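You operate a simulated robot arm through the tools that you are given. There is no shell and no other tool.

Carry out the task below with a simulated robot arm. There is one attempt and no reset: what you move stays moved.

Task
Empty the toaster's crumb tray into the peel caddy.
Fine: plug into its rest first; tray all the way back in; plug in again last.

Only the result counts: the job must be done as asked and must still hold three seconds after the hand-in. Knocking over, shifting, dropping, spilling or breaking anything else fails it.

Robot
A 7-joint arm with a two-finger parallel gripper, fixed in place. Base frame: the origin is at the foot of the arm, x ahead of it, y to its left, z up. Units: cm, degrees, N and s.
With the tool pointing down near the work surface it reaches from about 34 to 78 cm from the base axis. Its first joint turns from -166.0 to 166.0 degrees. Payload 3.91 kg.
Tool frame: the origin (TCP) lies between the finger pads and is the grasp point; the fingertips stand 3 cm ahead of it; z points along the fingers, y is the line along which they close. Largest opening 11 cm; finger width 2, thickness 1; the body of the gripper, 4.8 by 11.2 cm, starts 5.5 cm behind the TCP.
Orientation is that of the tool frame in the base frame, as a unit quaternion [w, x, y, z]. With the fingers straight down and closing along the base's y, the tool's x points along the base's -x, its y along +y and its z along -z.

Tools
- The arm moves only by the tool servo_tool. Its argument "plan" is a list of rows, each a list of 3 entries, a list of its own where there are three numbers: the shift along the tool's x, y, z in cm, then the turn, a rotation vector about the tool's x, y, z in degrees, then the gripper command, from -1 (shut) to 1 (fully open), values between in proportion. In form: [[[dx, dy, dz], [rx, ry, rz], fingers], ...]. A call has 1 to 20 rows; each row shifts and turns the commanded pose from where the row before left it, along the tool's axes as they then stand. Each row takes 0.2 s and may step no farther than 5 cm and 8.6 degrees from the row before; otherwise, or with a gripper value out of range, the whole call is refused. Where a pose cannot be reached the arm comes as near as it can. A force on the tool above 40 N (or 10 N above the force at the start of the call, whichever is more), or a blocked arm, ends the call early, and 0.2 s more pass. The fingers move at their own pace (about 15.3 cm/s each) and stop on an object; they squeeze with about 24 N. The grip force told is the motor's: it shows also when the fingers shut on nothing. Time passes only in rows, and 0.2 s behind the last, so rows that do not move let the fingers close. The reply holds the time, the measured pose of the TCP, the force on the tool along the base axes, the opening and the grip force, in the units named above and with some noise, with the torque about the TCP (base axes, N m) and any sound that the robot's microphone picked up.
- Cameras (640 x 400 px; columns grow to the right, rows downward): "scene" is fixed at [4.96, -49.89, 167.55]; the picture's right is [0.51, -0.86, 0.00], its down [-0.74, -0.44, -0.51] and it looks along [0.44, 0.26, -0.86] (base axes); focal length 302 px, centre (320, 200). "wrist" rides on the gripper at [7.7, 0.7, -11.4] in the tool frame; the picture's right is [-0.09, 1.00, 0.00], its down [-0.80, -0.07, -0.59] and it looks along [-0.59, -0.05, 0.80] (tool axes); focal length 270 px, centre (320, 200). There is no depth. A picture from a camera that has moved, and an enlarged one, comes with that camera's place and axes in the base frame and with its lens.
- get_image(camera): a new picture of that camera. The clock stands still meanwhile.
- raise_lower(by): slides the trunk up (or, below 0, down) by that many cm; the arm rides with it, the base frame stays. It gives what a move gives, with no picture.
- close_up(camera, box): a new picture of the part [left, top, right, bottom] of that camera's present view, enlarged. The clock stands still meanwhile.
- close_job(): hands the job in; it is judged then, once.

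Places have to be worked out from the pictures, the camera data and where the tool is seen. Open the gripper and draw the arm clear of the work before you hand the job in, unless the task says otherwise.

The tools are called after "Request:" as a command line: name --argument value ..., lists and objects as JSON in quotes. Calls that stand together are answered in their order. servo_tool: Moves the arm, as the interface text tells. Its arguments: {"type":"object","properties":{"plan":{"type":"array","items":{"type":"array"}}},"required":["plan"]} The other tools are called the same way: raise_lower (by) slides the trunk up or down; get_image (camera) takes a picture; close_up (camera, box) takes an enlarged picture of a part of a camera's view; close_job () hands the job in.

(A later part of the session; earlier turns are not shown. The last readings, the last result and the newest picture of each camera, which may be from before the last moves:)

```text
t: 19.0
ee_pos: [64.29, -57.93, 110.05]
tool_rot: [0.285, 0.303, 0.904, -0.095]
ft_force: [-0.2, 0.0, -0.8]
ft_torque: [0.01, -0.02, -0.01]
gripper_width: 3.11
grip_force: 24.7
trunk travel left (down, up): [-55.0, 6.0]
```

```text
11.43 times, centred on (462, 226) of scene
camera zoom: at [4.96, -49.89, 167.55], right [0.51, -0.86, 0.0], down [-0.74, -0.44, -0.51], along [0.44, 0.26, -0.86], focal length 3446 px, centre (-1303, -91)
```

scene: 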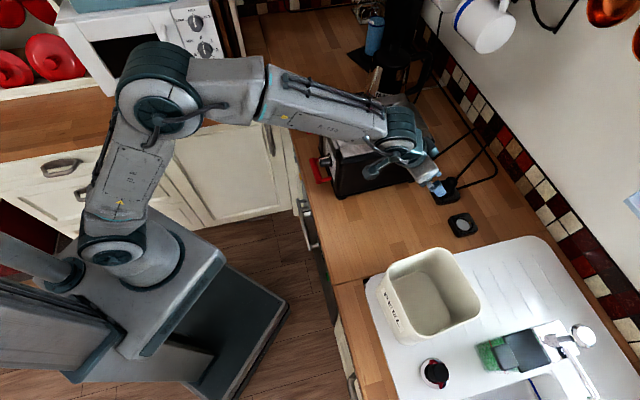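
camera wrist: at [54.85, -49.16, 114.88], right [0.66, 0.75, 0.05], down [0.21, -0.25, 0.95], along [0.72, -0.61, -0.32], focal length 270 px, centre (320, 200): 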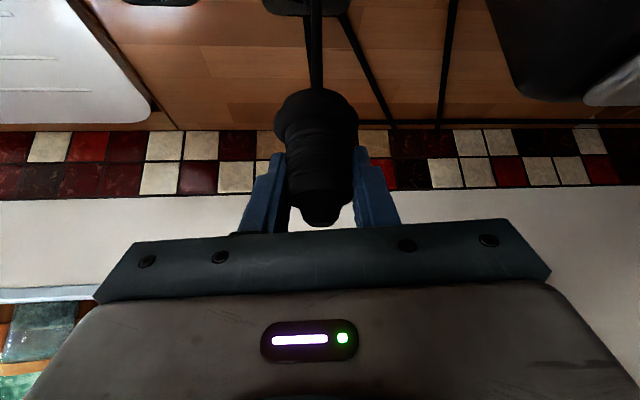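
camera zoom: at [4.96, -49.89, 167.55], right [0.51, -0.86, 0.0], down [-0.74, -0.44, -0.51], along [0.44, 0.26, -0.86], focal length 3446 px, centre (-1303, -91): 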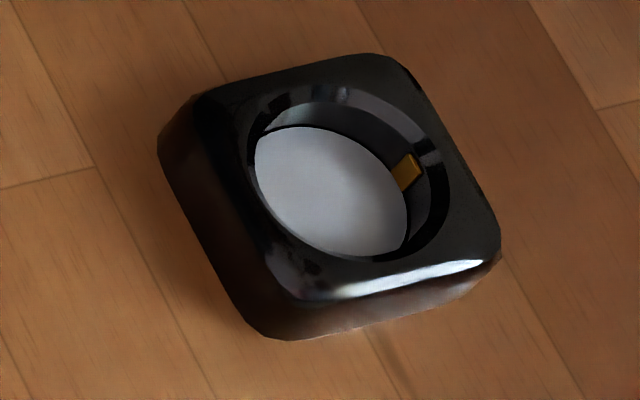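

The hole centres differ by about (0, −11.0) cm in (a, b), which puts the rest target for the TCP at a≈86.3, b≈−5.85. I carry the plug there while lowering to z≈104.

Request:
servo_tool --plan '[[[0.585, -1.271, 0.504], [0, 0, 0], -1], [[0.585, -1.271, 0.504], [0, 0, 0], -1], [[0.585, -1.271, 0.504], [0, 0, 0], -1], [[0.585, -1.271, 0.504], [0, 0, 0], -1], [[0.585, -1.271, 0.504], [0, 0, 0], -1], [[0.585, -1.271, 0.504], [0, 0, 0], -1], [[0.585, -1.271, 0.504], [0, 0, 0], -1], [[0.585, -1.271, 0.504], [0, 0, 0], -1], [[0, 0, 0], [0, 0, 0], -1]]'

Request:
get_image --camera "wrist"

Request:
close_up --camera "scene" --box '[420, 170, 500, 245]'

Request:
close_up --camera "wrist" --box '[240, 0, 400, 160]'

```text
t: 21.0
ee_pos: [56.91, -65.16, 104.17]
tool_rot: [0.285, 0.303, 0.904, -0.096]
ft_force: [0.1, -1.0, 0.0]
ft_torque: [0.0, 0.0, 0.02]
gripper_width: 3.16
grip_force: 23.8
trunk travel left (down, up): [-55.0, 6.0]
```

```text
taken
camera wrist: at [47.19, -56.95, 108.93], right [0.66, 0.75, 0.05], down [0.21, -0.25, 0.95], along [0.72, -0.61, -0.32], focal length 270 px, centre (320, 200)
```

wrist: 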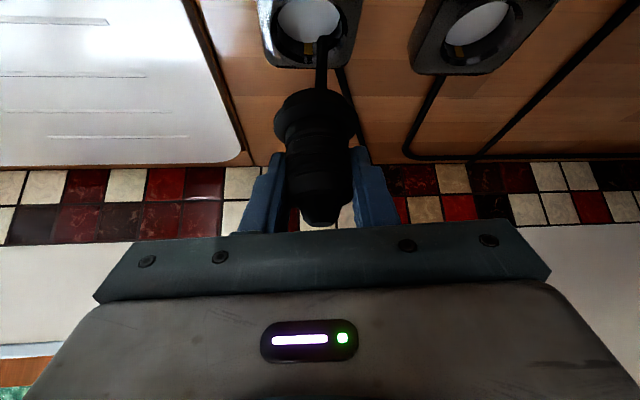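

```text
5.33 times, centred on (460, 208) of scene
camera zoom: at [4.96, -49.89, 167.55], right [0.51, -0.86, 0.0], down [-0.74, -0.44, -0.51], along [0.44, 0.26, -0.86], focal length 1608 px, centre (-427, 160)
```

zoom: 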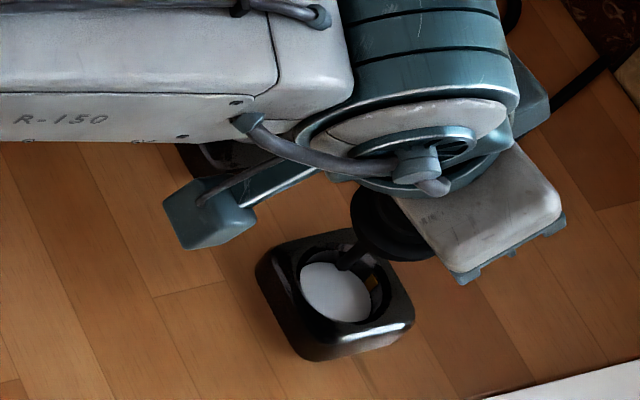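

```text
2.50 times, centred on (320, 80) of wrist
camera zoom: at [47.19, -56.95, 108.93], right [0.66, 0.75, 0.05], down [0.21, -0.25, 0.95], along [0.72, -0.61, -0.32], focal length 676 px, centre (320, 500)
```

zoom: 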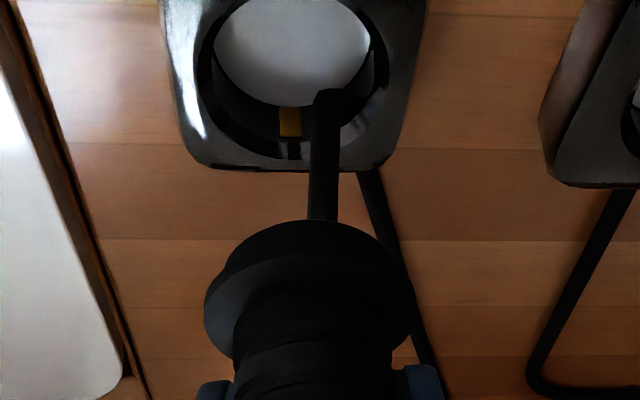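

The rest's hole appears at the same image position under the plug as the socket's hole did at this height, so the plug is aligned. I lower straight down 4 cm and check the forces.

Request:
servo_tool --plan '[[[0.573, 0.0, 0.82], [0, 0, 0], -1], [[0.573, 0.0, 0.82], [0, 0, 0], -1], [[0.573, 0.0, 0.82], [0, 0, 0], -1], [[0.573, 0.0, 0.82], [0, 0, 0], -1], [[0, 0, 0], [0, 0, 0], -1]]'

Request:
close_up --camera "wrist" --box '[240, 20, 400, 180]'

Request:
close_up --camera "scene" --box '[420, 170, 500, 245]'

```text
t: 22.2
ee_pos: [56.97, -65.25, 100.12]
tool_rot: [0.285, 0.303, 0.905, -0.095]
ft_force: [-0.4, -0.3, 0.3]
ft_torque: [0.01, 0.01, -0.02]
gripper_width: 3.14
grip_force: 22.8
trunk travel left (down, up): [-55.0, 6.0]
```

```text
2.50 times, centred on (320, 100) of wrist
camera zoom: at [47.17, -56.99, 104.91], right [0.66, 0.75, 0.05], down [0.21, -0.25, 0.95], along [0.72, -0.61, -0.32], focal length 676 px, centre (320, 450)
```

zoom: 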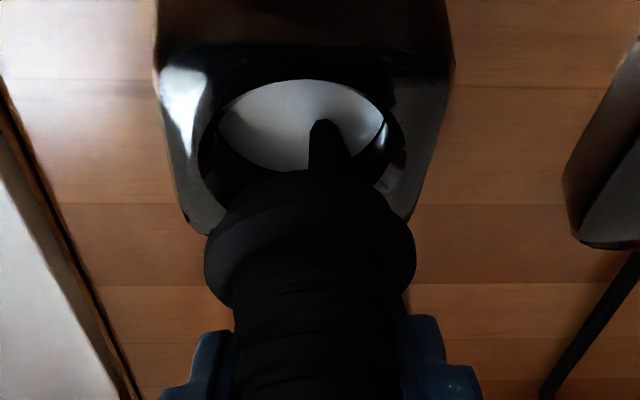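

```text
5.33 times, centred on (460, 208) of scene
camera zoom: at [4.96, -49.89, 167.55], right [0.51, -0.86, 0.0], down [-0.74, -0.44, -0.51], along [0.44, 0.26, -0.86], focal length 1608 px, centre (-427, 160)
```

zoom: 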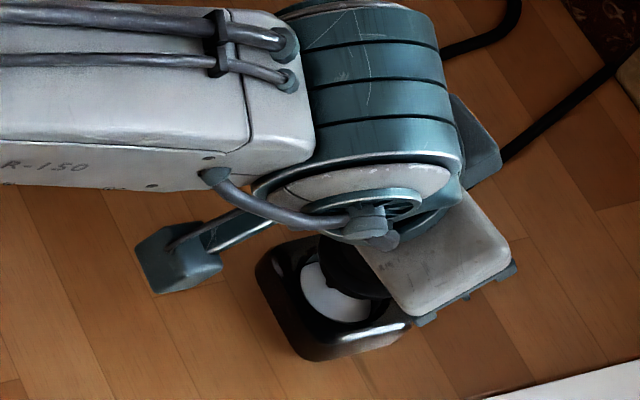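

The collar is directly over the hole. I continue down in small steps and watch for contact force.

Request:
servo_tool --plan '[[[0.229, 0.0, 0.328], [0, 0, 0], -1], [[0.229, 0.0, 0.328], [0, 0, 0], -1], [[0.229, 0.0, 0.328], [0, 0, 0], -1], [[0, 0, 0], [0, 0, 0], -1]]'

Request:
close_up --camera "wrist" --box '[240, 20, 400, 180]'

```text
t: 23.2
ee_pos: [56.98, -65.29, 98.83]
tool_rot: [0.285, 0.303, 0.904, -0.096]
ft_force: [0.4, 0.2, -1.1]
ft_torque: [0.0, 0.01, 0.03]
gripper_width: 3.13
grip_force: 24.1
trunk travel left (down, up): [-55.0, 6.0]
```

```text
2.50 times, centred on (320, 100) of wrist
camera zoom: at [47.16, -56.96, 103.7], right [0.66, 0.75, 0.05], down [0.21, -0.25, 0.95], along [0.72, -0.61, -0.32], focal length 676 px, centre (320, 450)
```

zoom: 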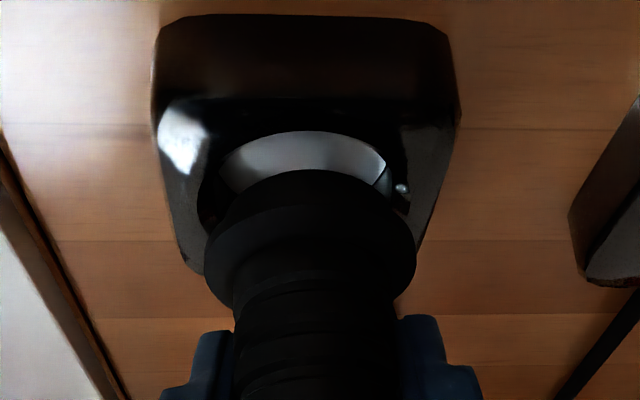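

No contact yet at z=98.8 and the collar is just entering the ring. I keep lowering in fine steps.

Request:
servo_tool --plan '[[[0.172, 0.0, 0.246], [0, 0, 0], -1], [[0.172, 0.0, 0.246], [0, 0, 0], -1], [[0.172, 0.0, 0.246], [0, 0, 0], -1], [[0, 0, 0], [0, 0, 0], -1]]'

Request:
close_up --camera "wrist" --box '[240, 20, 400, 180]'

```text
t: 24.2
ee_pos: [57.01, -65.17, 98.0]
tool_rot: [0.286, 0.302, 0.904, -0.096]
ft_force: [2.8, -4.3, 1.8]
ft_torque: [-0.02, -0.01, 0.15]
gripper_width: 3.13
grip_force: 24.2
trunk travel left (down, up): [-55.0, 6.0]
```

```text
2.50 times, centred on (320, 100) of wrist
camera zoom: at [47.17, -56.99, 102.85], right [0.66, 0.75, 0.05], down [0.21, -0.25, 0.95], along [0.72, -0.61, -0.32], focal length 676 px, centre (320, 450)
```

zoom: 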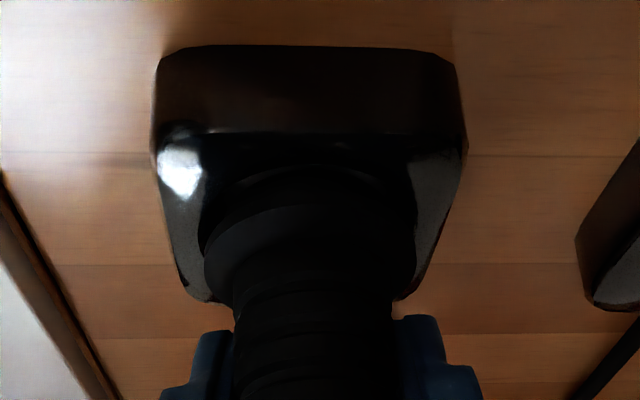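

The collar is in the ring's mouth, with a 5 N push toward +a and 1.8 N upward. I shift 1 mm to +a and keep lowering gently.

Request:
servo_tool --plan '[[[-0.081, 0.0, 0.057], [0, 0, 0], -1], [[0.115, 0.0, 0.164], [0, 0, 0], -1], [[0.115, 0.0, 0.164], [0, 0, 0], -1], [[0, 0, 0], [0, 0, 0], -1]]'

```text
t: 25.2
ee_pos: [56.99, -65.15, 97.67]
tool_rot: [0.286, 0.303, 0.904, -0.095]
ft_force: [-2.5, -2.0, 6.6]
ft_torque: [0.07, 0.17, 0.11]
gripper_width: 3.15
grip_force: 24.0
trunk travel left (down, up): [-55.0, 6.0]
```

Request:
close_up --camera "wrist" --box '[220, 40, 420, 220]'

Request:
close_up --camera "scene" --box '[430, 190, 490, 245]'

```text
2.22 times, centred on (320, 130) of wrist
camera zoom: at [47.17, -57.03, 102.52], right [0.66, 0.75, 0.05], down [0.21, -0.24, 0.95], along [0.72, -0.61, -0.32], focal length 601 px, centre (320, 356)
```

zoom: 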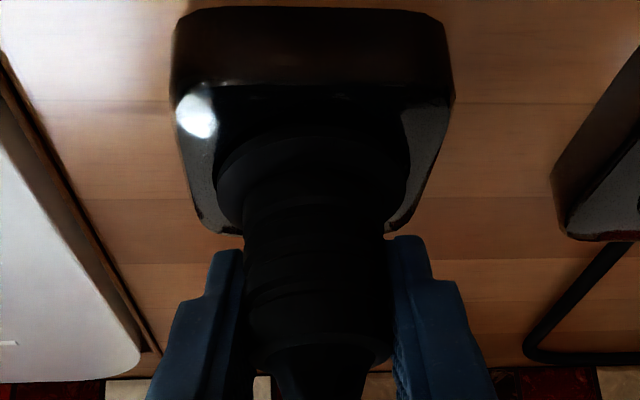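

```text
7.27 times, centred on (460, 218) of scene
camera zoom: at [4.96, -49.89, 167.55], right [0.51, -0.86, 0.0], down [-0.74, -0.44, -0.51], along [0.44, 0.26, -0.86], focal length 2193 px, centre (-698, 73)
```

zoom: 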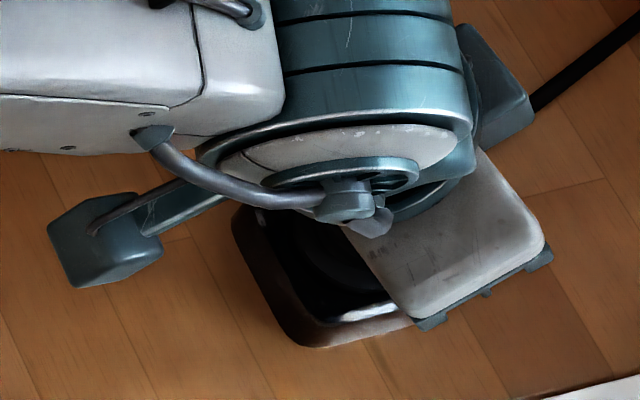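

The picture now matches how the plug sat in its socket at the same TCP height, with 6.6 N upward. I nudge 1 mm to −b to relieve the side load and press down slightly to confirm it is seated.

Request:
servo_tool --plan '[[[0.0, -0.1, 0.0], [0, 0, 0], -1], [[0.086, 0.0, 0.123], [0, 0, 0], -1], [[0.086, 0.0, 0.123], [0, 0, 0], -1], [[0, 0, 0], [0, 0, 0], -1]]'

```text
t: 26.2
ee_pos: [56.96, -65.38, 97.66]
tool_rot: [0.288, 0.303, 0.903, -0.097]
ft_force: [1.3, -5.1, 20.1]
ft_torque: [0.25, 0.0, 0.19]
gripper_width: 3.13
grip_force: 23.6
trunk travel left (down, up): [-55.0, 6.0]
```

The z position stopped at 97.66 while the force rose to 20 N, so the plug is bottomed out at the same height it had in the socket. I relax the pressing and open the fingers.

Request:
servo_tool --plan '[[[-0.12, 0.0, -0.16], [0, 0, 0], -1], [[-0.05, 0.0, -0.07], [0, 0, 0], -1], [[0, 0, 0], [0, 0, 0], 0.18], [[0, 0, 0], [0, 0, 0], 0.18], [[0, 0, 0], [0, 0, 0], 0.18]]'

Request:
close_up --camera "wrist" --box '[220, 40, 420, 220]'

```text
t: 27.4
ee_pos: [56.93, -65.32, 97.47]
tool_rot: [0.285, 0.303, 0.905, -0.095]
ft_force: [0.4, -0.1, 0.3]
ft_torque: [-0.01, 0.06, -0.03]
gripper_width: 6.47
grip_force: 0.0
trunk travel left (down, up): [-55.0, 6.0]
```

```text
2.22 times, centred on (320, 130) of wrist
camera zoom: at [47.23, -57.08, 102.33], right [0.66, 0.75, 0.05], down [0.21, -0.25, 0.95], along [0.72, -0.61, -0.32], focal length 601 px, centre (320, 356)
```

zoom: 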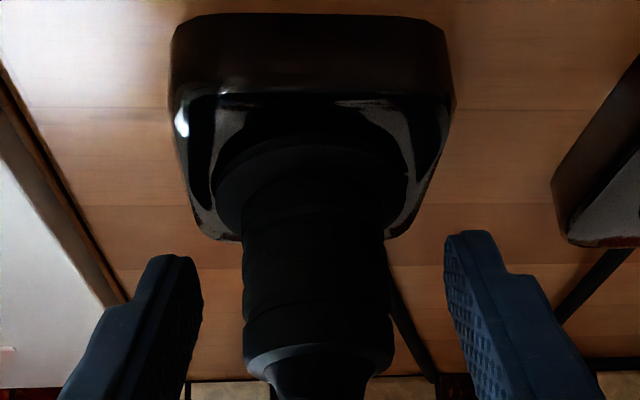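

The plug stands free in the rest. I back out along the tool axis and verify.

Request:
servo_tool --plan '[[[0, 0, -1], [0, 0, 0], 0.18], [[0, 0, -2], [0, 0, 0], 0.18], [[0, 0, -2.5], [0, 0, 0], 0.18], [[0, 0, -2.5], [0, 0, 0], 0.18], [[0, 0, -2.5], [0, 0, 0], 0.18], [[0, 0, -2.5], [0, 0, 0], 0.18], [[0, 0, -2.5], [0, 0, 0], 0.18], [[0, 0, 0], [0, 0, 0], 0.18]]'

Request:
close_up --camera "wrist" --box '[240, 40, 400, 200]'

Request:
close_up --camera "scene" --box '[420, 170, 500, 245]'

Request:
get_image --camera "wrist"

```text
t: 29.2
ee_pos: [49.77, -60.01, 110.16]
tool_rot: [0.285, 0.303, 0.904, -0.096]
ft_force: [-0.5, 0.1, -0.3]
ft_torque: [-0.03, 0.03, 0.01]
gripper_width: 6.49
grip_force: 0.0
trunk travel left (down, up): [-55.0, 6.0]
```

```text
2.50 times, centred on (320, 120) of wrist
camera zoom: at [40.02, -51.79, 115.09], right [0.66, 0.75, 0.05], down [0.21, -0.25, 0.95], along [0.72, -0.61, -0.32], focal length 676 px, centre (320, 400)
```

zoom: 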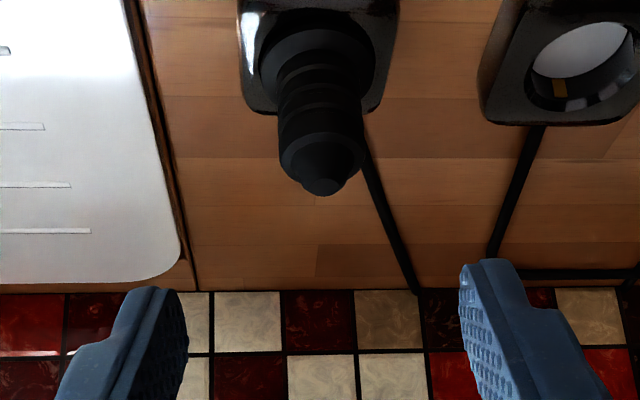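

```text
5.33 times, centred on (460, 208) of scene
camera zoom: at [4.96, -49.89, 167.55], right [0.51, -0.86, 0.0], down [-0.74, -0.44, -0.51], along [0.44, 0.26, -0.86], focal length 1608 px, centre (-427, 160)
```

zoom: 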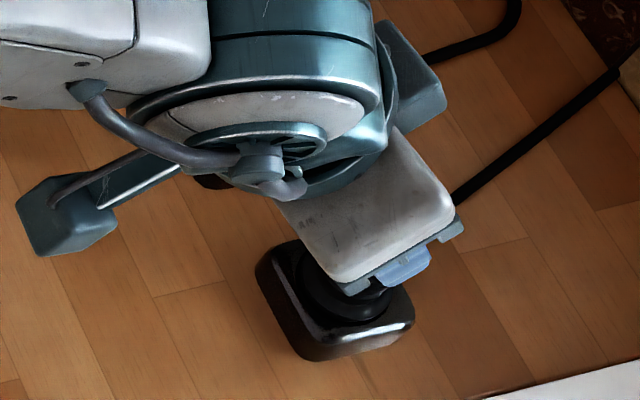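

```text
taken
camera wrist: at [40.02, -51.79, 115.09], right [0.66, 0.75, 0.05], down [0.21, -0.25, 0.95], along [0.72, -0.61, -0.32], focal length 270 px, centre (320, 200)
```

wrist: 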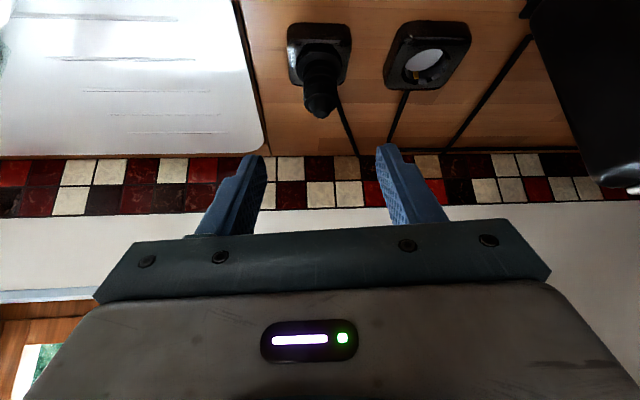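

The plug is upright in its rest and the socket is empty. Now I retreat up and around to the front of the toaster, remove the yaw, pitch to 45°, and roll the tool −90° so the fingers can straddle the handle bar.

Request:
servo_tool --plan '[[[1.0, 1.803, -2.911], [0, 0, 0], 0.18], [[1.0, 1.803, -2.911], [0, 0, 0], 0.18], [[1.0, 1.803, -2.911], [0, 0, 0], 0.18], [[1.0, 1.803, -2.911], [0, 0, 0], 0.18], [[1.0, 1.803, -2.911], [0, 0, 0], 0.18], [[1.0, 1.803, -2.911], [0, 0, 0], 0.18], [[1.0, 1.803, -2.911], [0, 0, 0], 0.18], [[1.0, 1.803, -2.911], [0, 0, 0], 0.18], [[1.0, 1.803, -2.911], [0, 0, 0], 0.18], [[1.0, 1.803, -2.911], [0, 0, 0], 0.18], [[1.0, 1.803, -2.911], [0, 0, 0], 0.18], [[1.0, 1.803, -2.911], [0, 0, 0], 0.18], [[0, 0, 0], [4.58, 0, 6.56], 0.18], [[0, 0, 0], [0, 0, 0], 0.18]]'

Request:
get_image --camera "scene"

```text
t: 32.2
ee_pos: [38.97, -24.71, 131.98]
tool_rot: [0.278, 0.366, 0.881, -0.115]
ft_force: [0.1, -0.5, 0.6]
ft_torque: [0.03, 0.03, 0.0]
gripper_width: 6.48
grip_force: 0.0
trunk travel left (down, up): [-55.0, 6.0]
```

```text
taken
```

scene: 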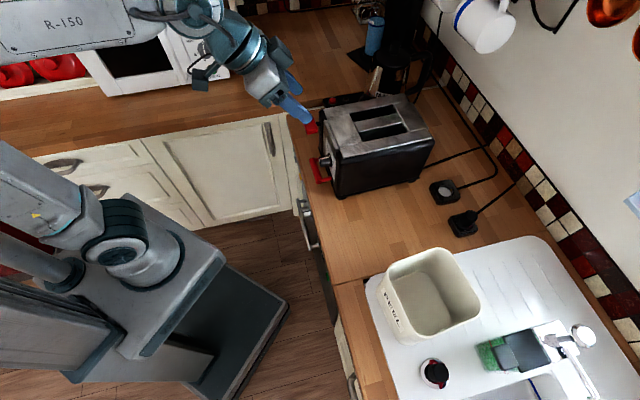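

Plug and rest look good in the scene view. I now pitch to 45°, roll the tool, and come down in front of the handle at a safe stand-off.

Request:
servo_tool --plan '[[[0, 0, 0], [0, -5, 0], 0.18], [[0, 0, 0], [0, -5, 0], 0.18], [[0, 0, 0], [0, 0, -8.18], 0.18], [[0, 0, 0], [0, 0, -8.18], 0.18], [[0, 0, 0], [0, 0, -8.18], 0.18], [[0, 0, 0], [0, 0, -8.18], 0.18], [[0, 0, 0], [0, 0, -8.18], 0.18], [[0, 0, 0], [0, 0, -8.18], 0.18], [[0, 0, 0], [0, 0, -8.18], 0.18], [[0, 0, 0], [0, 0, -8.18], 0.18], [[0, 0, 0], [0, 0, -8.18], 0.18], [[0, 0, 0], [0, 0, -8.18], 0.18], [[0, 0, 0], [0, 0, -8.2], 0.18], [[0, 0, 0], [0, 0, 0], 0.18]]'

Request:
get_image --camera "scene"

Request:
get_image --camera "wrist"

```text
t: 35.2
ee_pos: [39.0, -24.82, 131.91]
tool_rot: [0.146, -0.354, 0.853, -0.354]
ft_force: [0.4, 0.0, -0.4]
ft_torque: [0.01, -0.01, 0.01]
gripper_width: 6.53
grip_force: 0.1
trunk travel left (down, up): [-55.0, 6.0]
```

```text
taken
```

scene: 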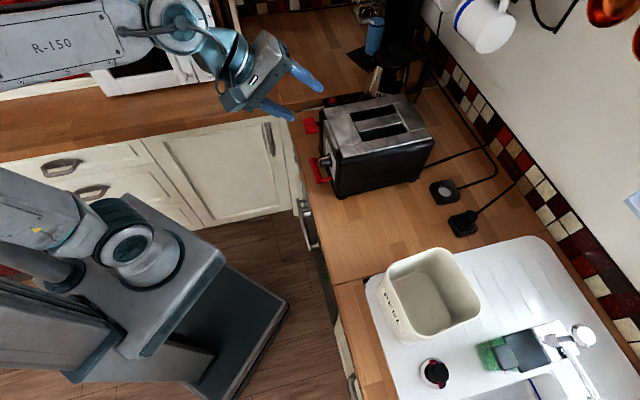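

```text
taken
camera wrist: at [27.56, -24.18, 139.5], right [-0.44, 0.56, -0.7], down [0.3, 0.83, 0.47], along [0.85, -0.01, -0.53], focal length 270 px, centre (320, 200)
```

wrist: 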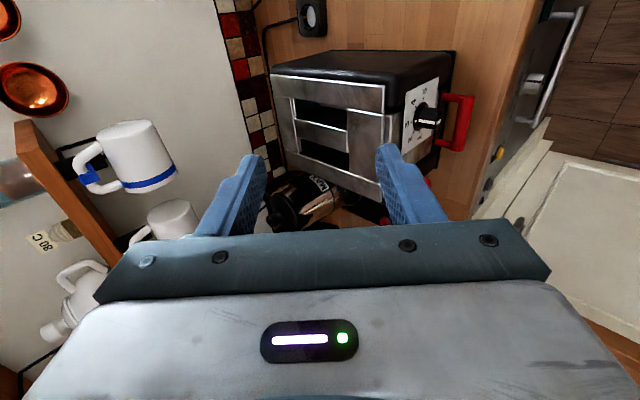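

The fingers now close in the vertical fore-aft plane. I move to a stand-off in front of and above the handle, about a=40, b=20, z=114.

Request:
servo_tool --plan '[[[-1.43, 2.32, 1.31], [0, 0, 0], 0.18], [[-1.43, 2.32, 1.31], [0, 0, 0], 0.18], [[-1.43, 2.32, 1.31], [0, 0, 0], 0.18], [[-1.43, 2.32, 1.31], [0, 0, 0], 0.18], [[-1.43, 2.32, 1.31], [0, 0, 0], 0.18], [[-1.43, 2.32, 1.31], [0, 0, 0], 0.18], [[-1.43, 2.32, 1.31], [0, 0, 0], 0.18], [[0, 0, 0], [0, 0, 0], 0.18]]'

Request:
get_image --camera "scene"

Request:
get_image --camera "wrist"

```text
t: 37.0
ee_pos: [42.59, -14.06, 113.97]
tool_rot: [0.147, -0.353, 0.854, -0.354]
ft_force: [-0.3, -0.1, 0.7]
ft_torque: [-0.03, 0.03, 0.01]
gripper_width: 6.5
grip_force: 0.0
trunk travel left (down, up): [-55.0, 6.0]
```

```text
taken
```

scene: 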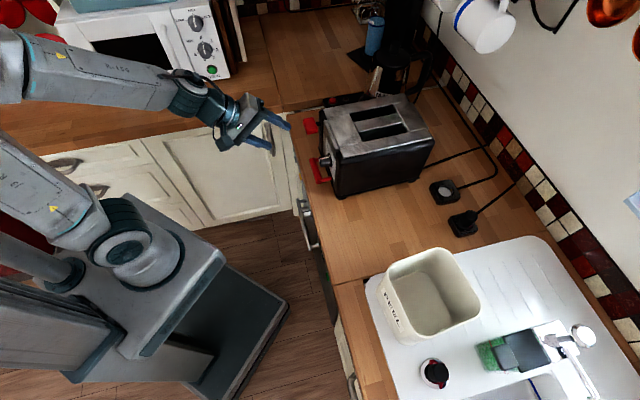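

```text
taken
camera wrist: at [31.1, -13.52, 121.52], right [-0.44, 0.56, -0.7], down [0.3, 0.83, 0.47], along [0.85, -0.01, -0.53], focal length 270 px, centre (320, 200)
```

wrist: 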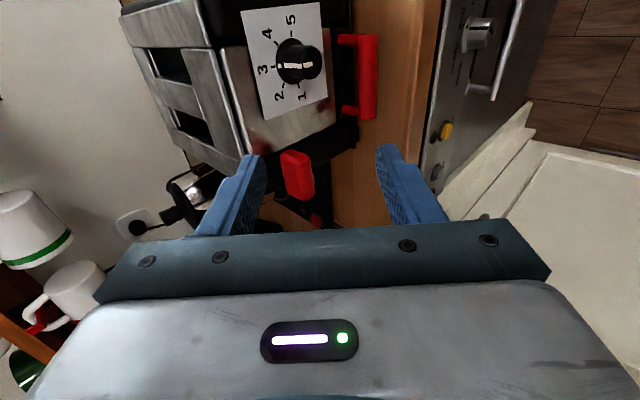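

The tool is at a=40, b=20.2, z=114. Before touching the tray I dry-run the pull path in free space: down to z≈97, then backward, to check how far back the arm can reach at this pitch.

Request:
servo_tool --plan '[[[0, 2, 2], [0, 0, 0], 0.18], [[0, 2, 2], [0, 0, 0], 0.18], [[0, 2, 2], [0, 0, 0], 0.18], [[0, 2, 2], [0, 0, 0], 0.18], [[0, 2, 2], [0, 0, 0], 0.18], [[0, 2, 2], [0, 0, 0], 0.18], [[0, 0, 0], [0, 0, 0], 0.18]]'

Request:
get_image --camera "scene"

Request:
get_image --camera "wrist"

```text
t: 38.6
ee_pos: [44.14, -14.3, 97.36]
tool_rot: [0.147, -0.353, 0.854, -0.353]
ft_force: [-0.3, 0.2, 0.2]
ft_torque: [-0.01, 0.01, 0.02]
gripper_width: 6.48
grip_force: 0.0
out of reach, approached as far as the arm can: row 4, 5
trunk travel left (down, up): [-55.0, 6.0]
```

```text
taken
```

scene: 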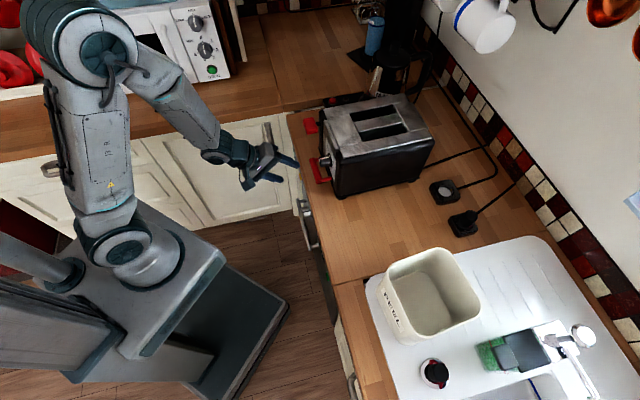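

```text
taken
camera wrist: at [32.83, -13.75, 104.85], right [-0.44, 0.56, -0.7], down [0.3, 0.83, 0.47], along [0.85, -0.01, -0.53], focal length 270 px, centre (320, 200)
```

wrist: 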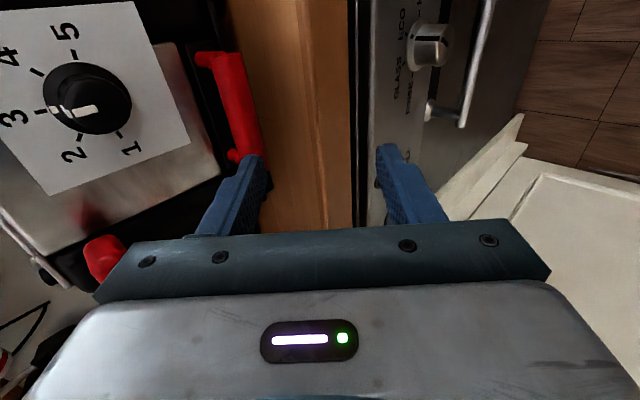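

The arm hit its limit at a≈41 with this pitch at the current trunk height, so I will need either a lower trunk or a steeper pitch. First I look closely at the handle's shape from here.

Request:
close_up --camera "wrist" --box '[170, 30, 300, 190]'

Request:
close_up --camera "scene" --box '[300, 140, 350, 200]'

```text
2.50 times, centred on (235, 110) of wrist
camera zoom: at [32.83, -13.75, 104.85], right [-0.44, 0.56, -0.7], down [0.3, 0.83, 0.47], along [0.85, -0.01, -0.53], focal length 676 px, centre (532, 425)
```

zoom: 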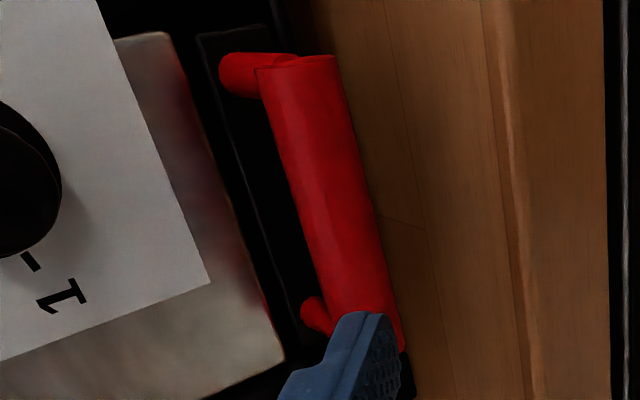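

```text
6.67 times, centred on (325, 170) of scene
camera zoom: at [4.96, -49.89, 167.55], right [0.51, -0.86, 0.0], down [-0.74, -0.44, -0.51], along [0.44, 0.26, -0.86], focal length 2010 px, centre (287, 400)
```

zoom: 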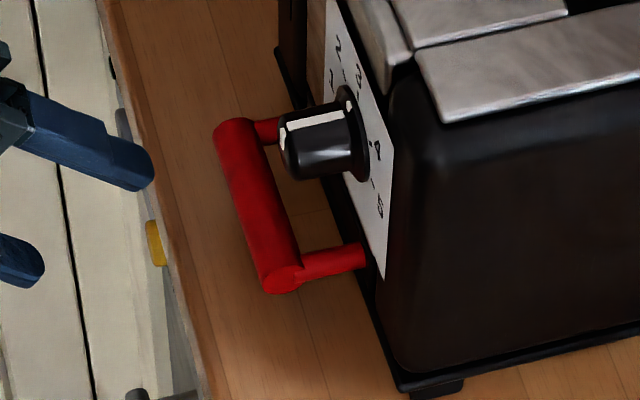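

The handle is a round bar about 2.2 cm thick on two legs fixed to the tray's black front plate. I lift the tool 20 cm and lower the trunk 20 cm, so the elbow has more room for the backward pull.

Request:
servo_tool --plan '[[[0, -1.77, -1.77], [0, 0, 0], 0.18], [[0, -1.77, -1.77], [0, 0, 0], 0.18], [[0, -1.77, -1.77], [0, 0, 0], 0.18], [[0, -1.77, -1.77], [0, 0, 0], 0.18], [[0, -1.77, -1.77], [0, 0, 0], 0.18], [[0, -1.77, -1.77], [0, 0, 0], 0.18], [[0, -1.77, -1.77], [0, 0, 0], 0.18], [[0, -1.77, -1.77], [0, 0, 0], 0.18], [[0, 0, 0], [0, 0, 0], 0.18]]'

Request:
raise_lower --by -20

Request:
get_image --camera "scene"

```text
t: 40.6
ee_pos: [43.96, -14.35, 117.37]
tool_rot: [0.146, -0.354, 0.853, -0.354]
ft_force: [1.4, 0.6, 1.5]
ft_torque: [0.01, 0.0, -0.01]
gripper_width: 6.5
grip_force: 0.0
trunk travel left (down, up): [-55.0, 6.0]
```

```text
t: 42.8
ee_pos: [43.86, -14.45, 97.36]
tool_rot: [0.147, -0.353, 0.854, -0.353]
ft_force: [-0.6, 0.5, 0.5]
ft_torque: [-0.02, 0.04, 0.02]
gripper_width: 6.48
grip_force: 0.0
trunk travel left (down, up): [-35.0, 26.0]
```

```text
taken
```

scene: 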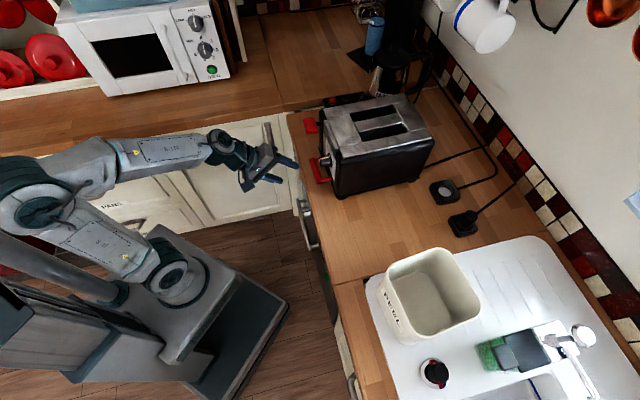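

The arm now has the elbow up behind the shoulder with the TCP at a=41.2, z=97.4. I dry-run the backward pull 14 cm.

Request:
servo_tool --plan '[[[0, 1.414, -1.414], [0, 0, 0], 0.18], [[0, 1.414, -1.414], [0, 0, 0], 0.18], [[0, 1.414, -1.414], [0, 0, 0], 0.18], [[0, 1.414, -1.414], [0, 0, 0], 0.18], [[0, 1.414, -1.414], [0, 0, 0], 0.18], [[0, 1.414, -1.414], [0, 0, 0], 0.18], [[0, 1.414, -1.414], [0, 0, 0], 0.18], [[0, 0, 0], [0, 0, 0], 0.18]]'

Request:
get_image --camera "scene"

```text
t: 44.6
ee_pos: [33.97, -4.69, 97.14]
tool_rot: [0.141, -0.354, 0.855, -0.351]
ft_force: [0.2, -0.2, 0.8]
ft_torque: [0.04, 0.04, 0.03]
gripper_width: 6.5
grip_force: 0.2
trunk travel left (down, up): [-35.0, 26.0]
```

```text
taken
```

scene: 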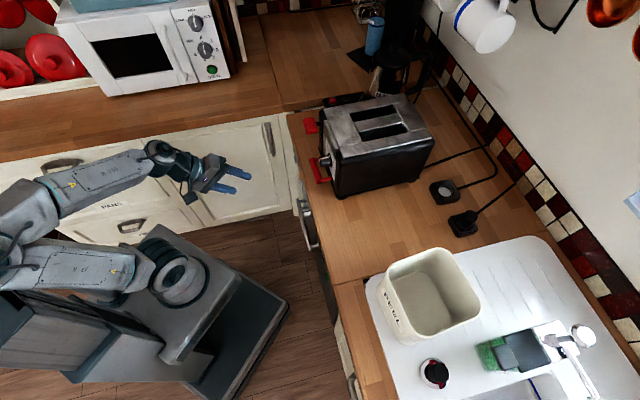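

With the lowered trunk the arm reaches back to a≈27 at the 45° pitch, so the full pull is feasible. I move forward to a stand-off 6 cm from the handle along the tool axis and set the opening to about 4.4 cm.

Request:
servo_tool --plan '[[[0.0875, -1.935, 1.264], [0, 0, 0], 0.18], [[0.0875, -1.935, 1.264], [0, 0, 0], 0.18], [[0.0875, -1.935, 1.264], [0, 0, 0], 0.18], [[0.0875, -1.935, 1.264], [0, 0, 0], 0.18], [[0.0875, -1.935, 1.264], [0, 0, 0], -0.2], [[0.0875, -1.935, 1.264], [0, 0, 0], -0.2], [[0.0875, -1.935, 1.264], [0, 0, 0], -0.2], [[0.0875, -1.935, 1.264], [0, 0, 0], -0.2], [[0, 0, 0], [0, 0, 0], -0.2]]'

Request:
get_image --camera "wrist"

Request:
close_up --camera "scene" --box '[275, 130, 355, 210]'

```text
t: 46.6
ee_pos: [46.29, -17.8, 101.14]
tool_rot: [0.146, -0.354, 0.853, -0.353]
ft_force: [-0.4, 0.3, 0.1]
ft_torque: [0.04, 0.01, 0.0]
gripper_width: 4.41
grip_force: 0.1
trunk travel left (down, up): [-35.0, 26.0]
```

```text
taken
camera wrist: at [34.94, -17.27, 108.71], right [-0.44, 0.56, -0.7], down [0.3, 0.83, 0.47], along [0.85, -0.01, -0.53], focal length 270 px, centre (320, 200)
```

wrist: 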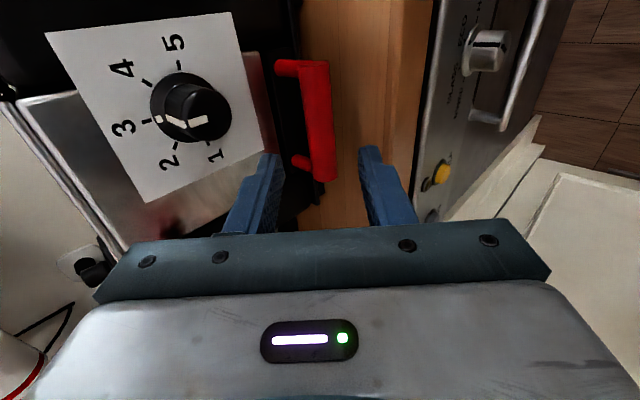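

```text
5.00 times, centred on (315, 170) of scene
camera zoom: at [4.96, -49.89, 167.55], right [0.51, -0.86, 0.0], down [-0.74, -0.44, -0.51], along [0.44, 0.26, -0.86], focal length 1507 px, centre (345, 350)
```

zoom: 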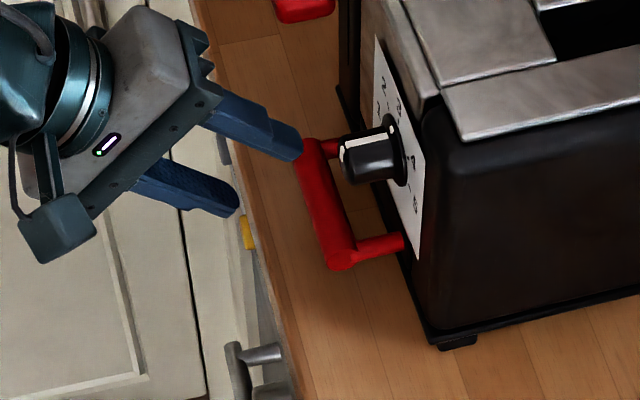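

The bar lies on the tool's centre plane within half a millimetre and about 7.9 cm ahead along the tool axis. I advance 4.5 cm and check again.

Request:
servo_tool --plan '[[[0, 0, 1.5], [0, 0, 0], -0.2], [[0, 0, 1.5], [0, 0, 0], -0.2], [[0, 0, 1.5], [0, 0, 0], -0.2], [[0, 0, 0], [0, 0, 0], -0.2]]'

Request:
get_image --camera "wrist"

Request:
close_up --camera "scene" --box '[295, 145, 345, 195]'

```text
t: 47.6
ee_pos: [48.57, -20.19, 98.0]
tool_rot: [0.147, -0.353, 0.854, -0.353]
ft_force: [-0.2, -0.7, -0.2]
ft_torque: [-0.04, -0.01, -0.03]
gripper_width: 4.4
grip_force: 0.1
trunk travel left (down, up): [-35.0, 26.0]
```

```text
taken
camera wrist: at [37.17, -19.56, 105.49], right [-0.44, 0.56, -0.7], down [0.3, 0.83, 0.47], along [0.85, -0.01, -0.53], focal length 270 px, centre (320, 200)
```

wrist: 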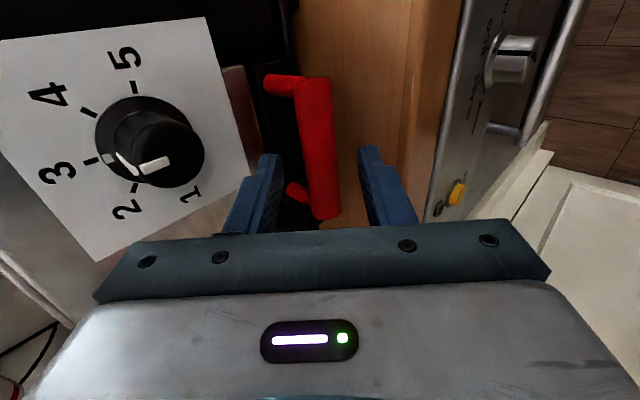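

```text
8.00 times, centred on (320, 170) of scene
camera zoom: at [4.96, -49.89, 167.55], right [0.51, -0.86, 0.0], down [-0.74, -0.44, -0.51], along [0.44, 0.26, -0.86], focal length 2412 px, centre (320, 440)
```

zoom: 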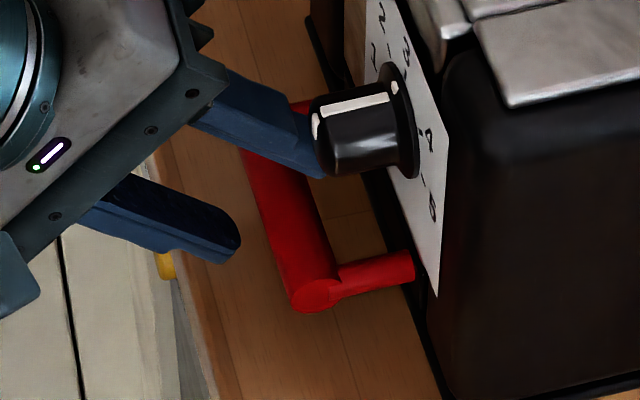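

The bar is about 3.3 cm ahead and 1–2 mm off toward the upper finger. I correct that, advance the last 1.6 cm, and close the gripper.

Request:
servo_tool --plan '[[[0, -0.12, 0.8], [0, 0, 0], -0.2], [[0, 0, 0.8], [0, 0, 0], -0.2], [[0, 0, 0], [0, 0, 0], -0.2]]'

Request:
get_image --camera "wrist"

Request:
close_up --camera "scene" --box '[295, 145, 345, 195]'

```text
t: 48.4
ee_pos: [49.45, -20.99, 97.01]
tool_rot: [0.148, -0.353, 0.853, -0.354]
ft_force: [-0.3, -0.2, -0.9]
ft_torque: [-0.02, 0.03, -0.02]
gripper_width: 4.4
grip_force: 0.1
trunk travel left (down, up): [-35.0, 26.0]
```

```text
taken
camera wrist: at [38.01, -20.38, 104.46], right [-0.44, 0.56, -0.7], down [0.3, 0.83, 0.47], along [0.85, -0.01, -0.53], focal length 270 px, centre (320, 200)
```

wrist: 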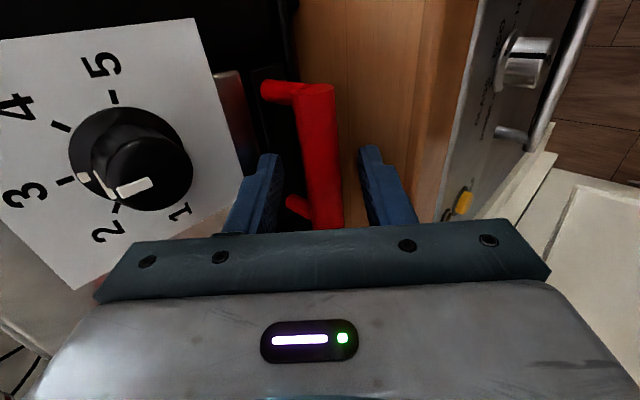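

```text
8.00 times, centred on (320, 170) of scene
camera zoom: at [4.96, -49.89, 167.55], right [0.51, -0.86, 0.0], down [-0.74, -0.44, -0.51], along [0.44, 0.26, -0.86], focal length 2412 px, centre (320, 440)
```

zoom: 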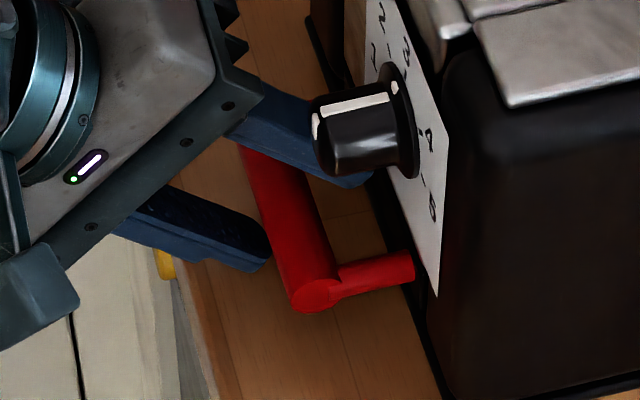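

The bar is centred between the pads. I close on it.

Request:
servo_tool --plan '[[[0, 0, 0], [0, 0, 0], -1], [[0, 0, 0], [0, 0, 0], -1], [[0, 0, 0], [0, 0, 0], -1]]'

Request:
get_image --camera "wrist"

Request:
close_up --camera "scene" --box '[295, 145, 345, 195]'

```text
t: 49.2
ee_pos: [49.35, -20.95, 96.94]
tool_rot: [0.147, -0.353, 0.854, -0.354]
ft_force: [0.4, 0.3, -0.2]
ft_torque: [0.0, 0.01, 0.02]
gripper_width: 1.99
grip_force: 24.1
trunk travel left (down, up): [-35.0, 26.0]
```

```text
taken
camera wrist: at [38.0, -20.36, 104.45], right [-0.44, 0.56, -0.7], down [0.3, 0.83, 0.47], along [0.85, -0.01, -0.53], focal length 270 px, centre (320, 200)
```

wrist: 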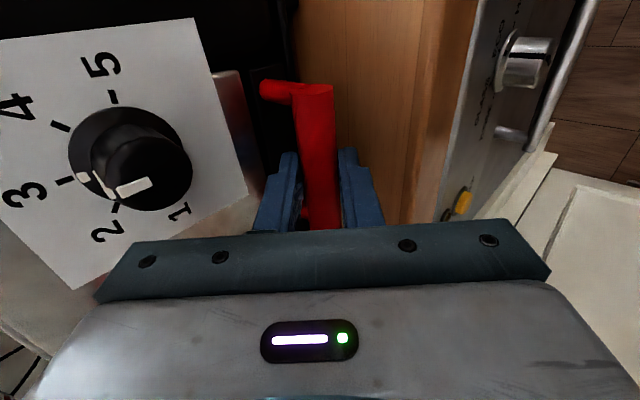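

```text
8.00 times, centred on (320, 170) of scene
camera zoom: at [4.96, -49.89, 167.55], right [0.51, -0.86, 0.0], down [-0.74, -0.44, -0.51], along [0.44, 0.26, -0.86], focal length 2412 px, centre (320, 440)
```

zoom: 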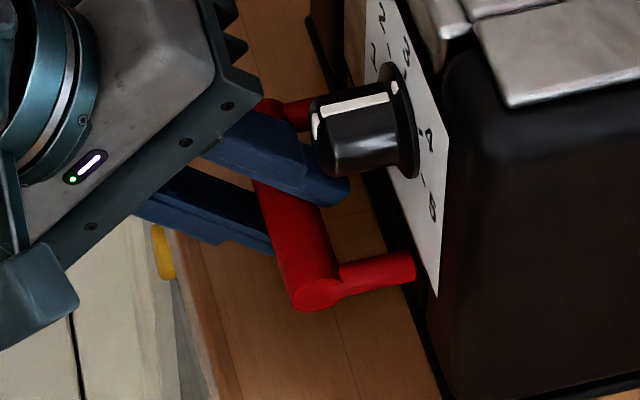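

The bar is held at 2.0 cm with 24 N. I start pulling straight back (−a) slowly, watching the force.

Request:
servo_tool --plan '[[[0, 0.354, -0.354], [0, 0, 0], -1], [[0, 0.354, -0.354], [0, 0, 0], -1], [[0, 0.354, -0.354], [0, 0, 0], -1], [[0, 0.354, -0.354], [0, 0, 0], -1], [[0, 0, 0], [0, 0, 0], -1]]'

Request:
close_up --camera "scene" --box '[285, 85, 435, 210]'

Request:
get_image --camera "wrist"

```text
t: 50.4
ee_pos: [48.09, -19.6, 96.99]
tool_rot: [0.147, -0.354, 0.853, -0.354]
ft_force: [0.6, 0.2, -0.9]
ft_torque: [-0.03, 0.01, -0.02]
gripper_width: 2.01
grip_force: 23.9
trunk travel left (down, up): [-35.0, 26.0]
```

```text
3.20 times, centred on (360, 148) of scene
camera zoom: at [4.96, -49.89, 167.55], right [0.51, -0.86, 0.0], down [-0.74, -0.44, -0.51], along [0.44, 0.26, -0.86], focal length 965 px, centre (192, 368)
```

zoom: 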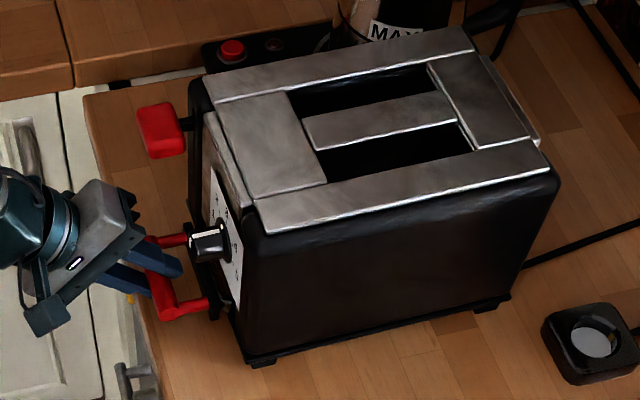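

```text
taken
camera wrist: at [36.59, -18.98, 104.49], right [-0.44, 0.56, -0.7], down [0.3, 0.83, 0.47], along [0.85, -0.01, -0.53], focal length 270 px, centre (320, 200)
```

wrist: 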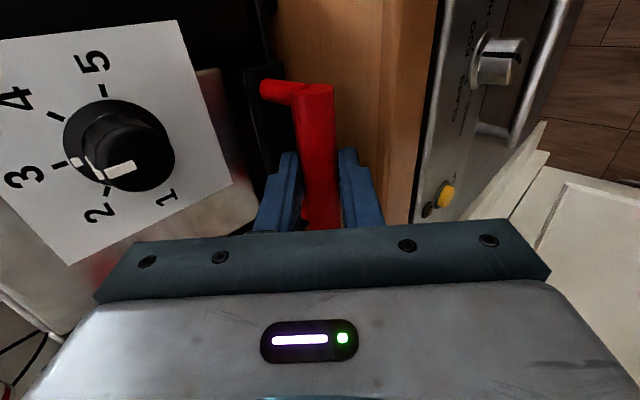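

The tray slides with almost no force and the toaster is unmoved. I continue pulling back 8 cm.

Request:
servo_tool --plan '[[[0, 0.707, -0.707], [0, 0, 0], -1], [[0, 0.707, -0.707], [0, 0, 0], -1], [[0, 0.707, -0.707], [0, 0, 0], -1], [[0, 0.707, -0.707], [0, 0, 0], -1], [[0, 0.707, -0.707], [0, 0, 0], -1], [[0, 0.707, -0.707], [0, 0, 0], -1], [[0, 0.707, -0.707], [0, 0, 0], -1], [[0, 0.707, -0.707], [0, 0, 0], -1], [[0, 0, 0], [0, 0, 0], -1]]'

Request:
close_up --camera "scene" --box '[255, 85, 405, 210]'

Request:
get_image --camera "wrist"

```text
t: 52.4
ee_pos: [42.15, -13.83, 96.95]
tool_rot: [0.146, -0.354, 0.854, -0.354]
ft_force: [-1.0, 1.0, -0.3]
ft_torque: [-0.01, 0.04, 0.02]
gripper_width: 1.99
grip_force: 23.7
trunk travel left (down, up): [-35.0, 26.0]
```

```text
3.20 times, centred on (330, 148) of scene
camera zoom: at [4.96, -49.89, 167.55], right [0.51, -0.86, 0.0], down [-0.74, -0.44, -0.51], along [0.44, 0.26, -0.86], focal length 965 px, centre (288, 368)
```

zoom: 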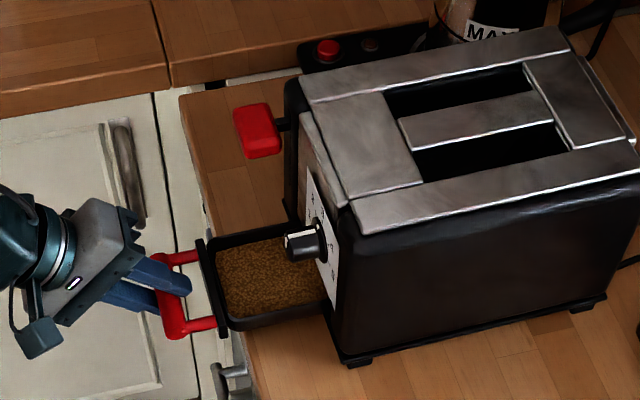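

```text
taken
camera wrist: at [30.89, -13.25, 104.45], right [-0.44, 0.56, -0.7], down [0.3, 0.83, 0.47], along [0.85, -0.01, -0.53], focal length 270 px, centre (320, 200)
```

wrist: 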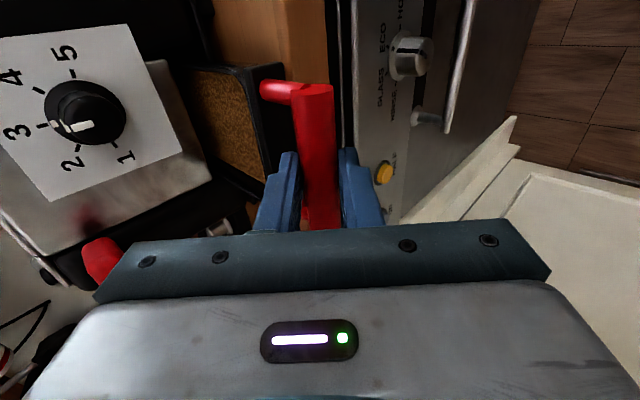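

The tray is coming out, with a rim and a bed of crumbs inside, and the toaster is still. I continue pulling back 6 cm more.

Request:
servo_tool --plan '[[[0, 0.707, -0.707], [0, 0, 0], -1], [[0, 0.707, -0.707], [0, 0, 0], -1], [[0, 0.707, -0.707], [0, 0, 0], -1], [[0, 0.707, -0.707], [0, 0, 0], -1], [[0, 0.707, -0.707], [0, 0, 0], -1], [[0, 0.707, -0.707], [0, 0, 0], -1], [[0, 0, 0], [0, 0, 0], -1]]'

Request:
close_up --camera "scene" --box '[235, 85, 385, 210]'

Request:
get_image --camera "wrist"

```text
t: 54.0
ee_pos: [38.03, -9.59, 96.95]
tool_rot: [0.146, -0.353, 0.854, -0.354]
ft_force: [0.2, -0.2, 0.1]
ft_torque: [-0.01, 0.03, -0.04]
gripper_width: 2.0
grip_force: 23.7
trunk travel left (down, up): [-35.0, 26.0]
```

```text
3.20 times, centred on (310, 148) of scene
camera zoom: at [4.96, -49.89, 167.55], right [0.51, -0.86, 0.0], down [-0.74, -0.44, -0.51], along [0.44, 0.26, -0.86], focal length 965 px, centre (352, 368)
```

zoom: 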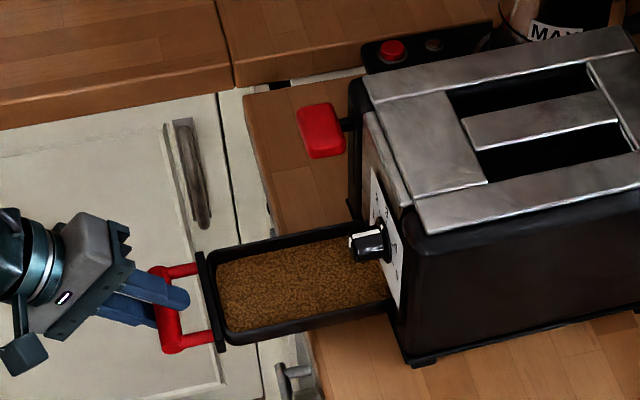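

```text
taken
camera wrist: at [26.62, -8.99, 104.47], right [-0.44, 0.56, -0.7], down [0.3, 0.83, 0.47], along [0.85, -0.01, -0.53], focal length 270 px, centre (320, 200)
```

wrist: 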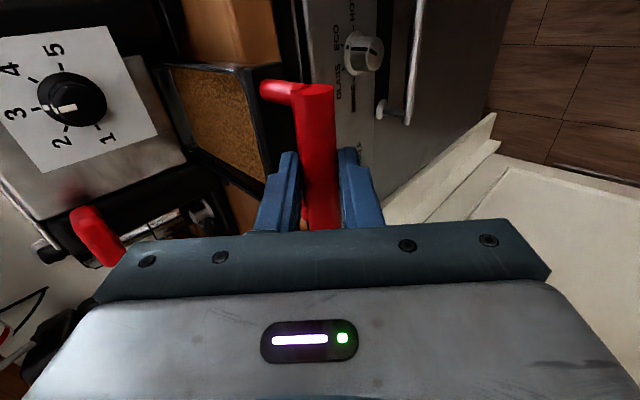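

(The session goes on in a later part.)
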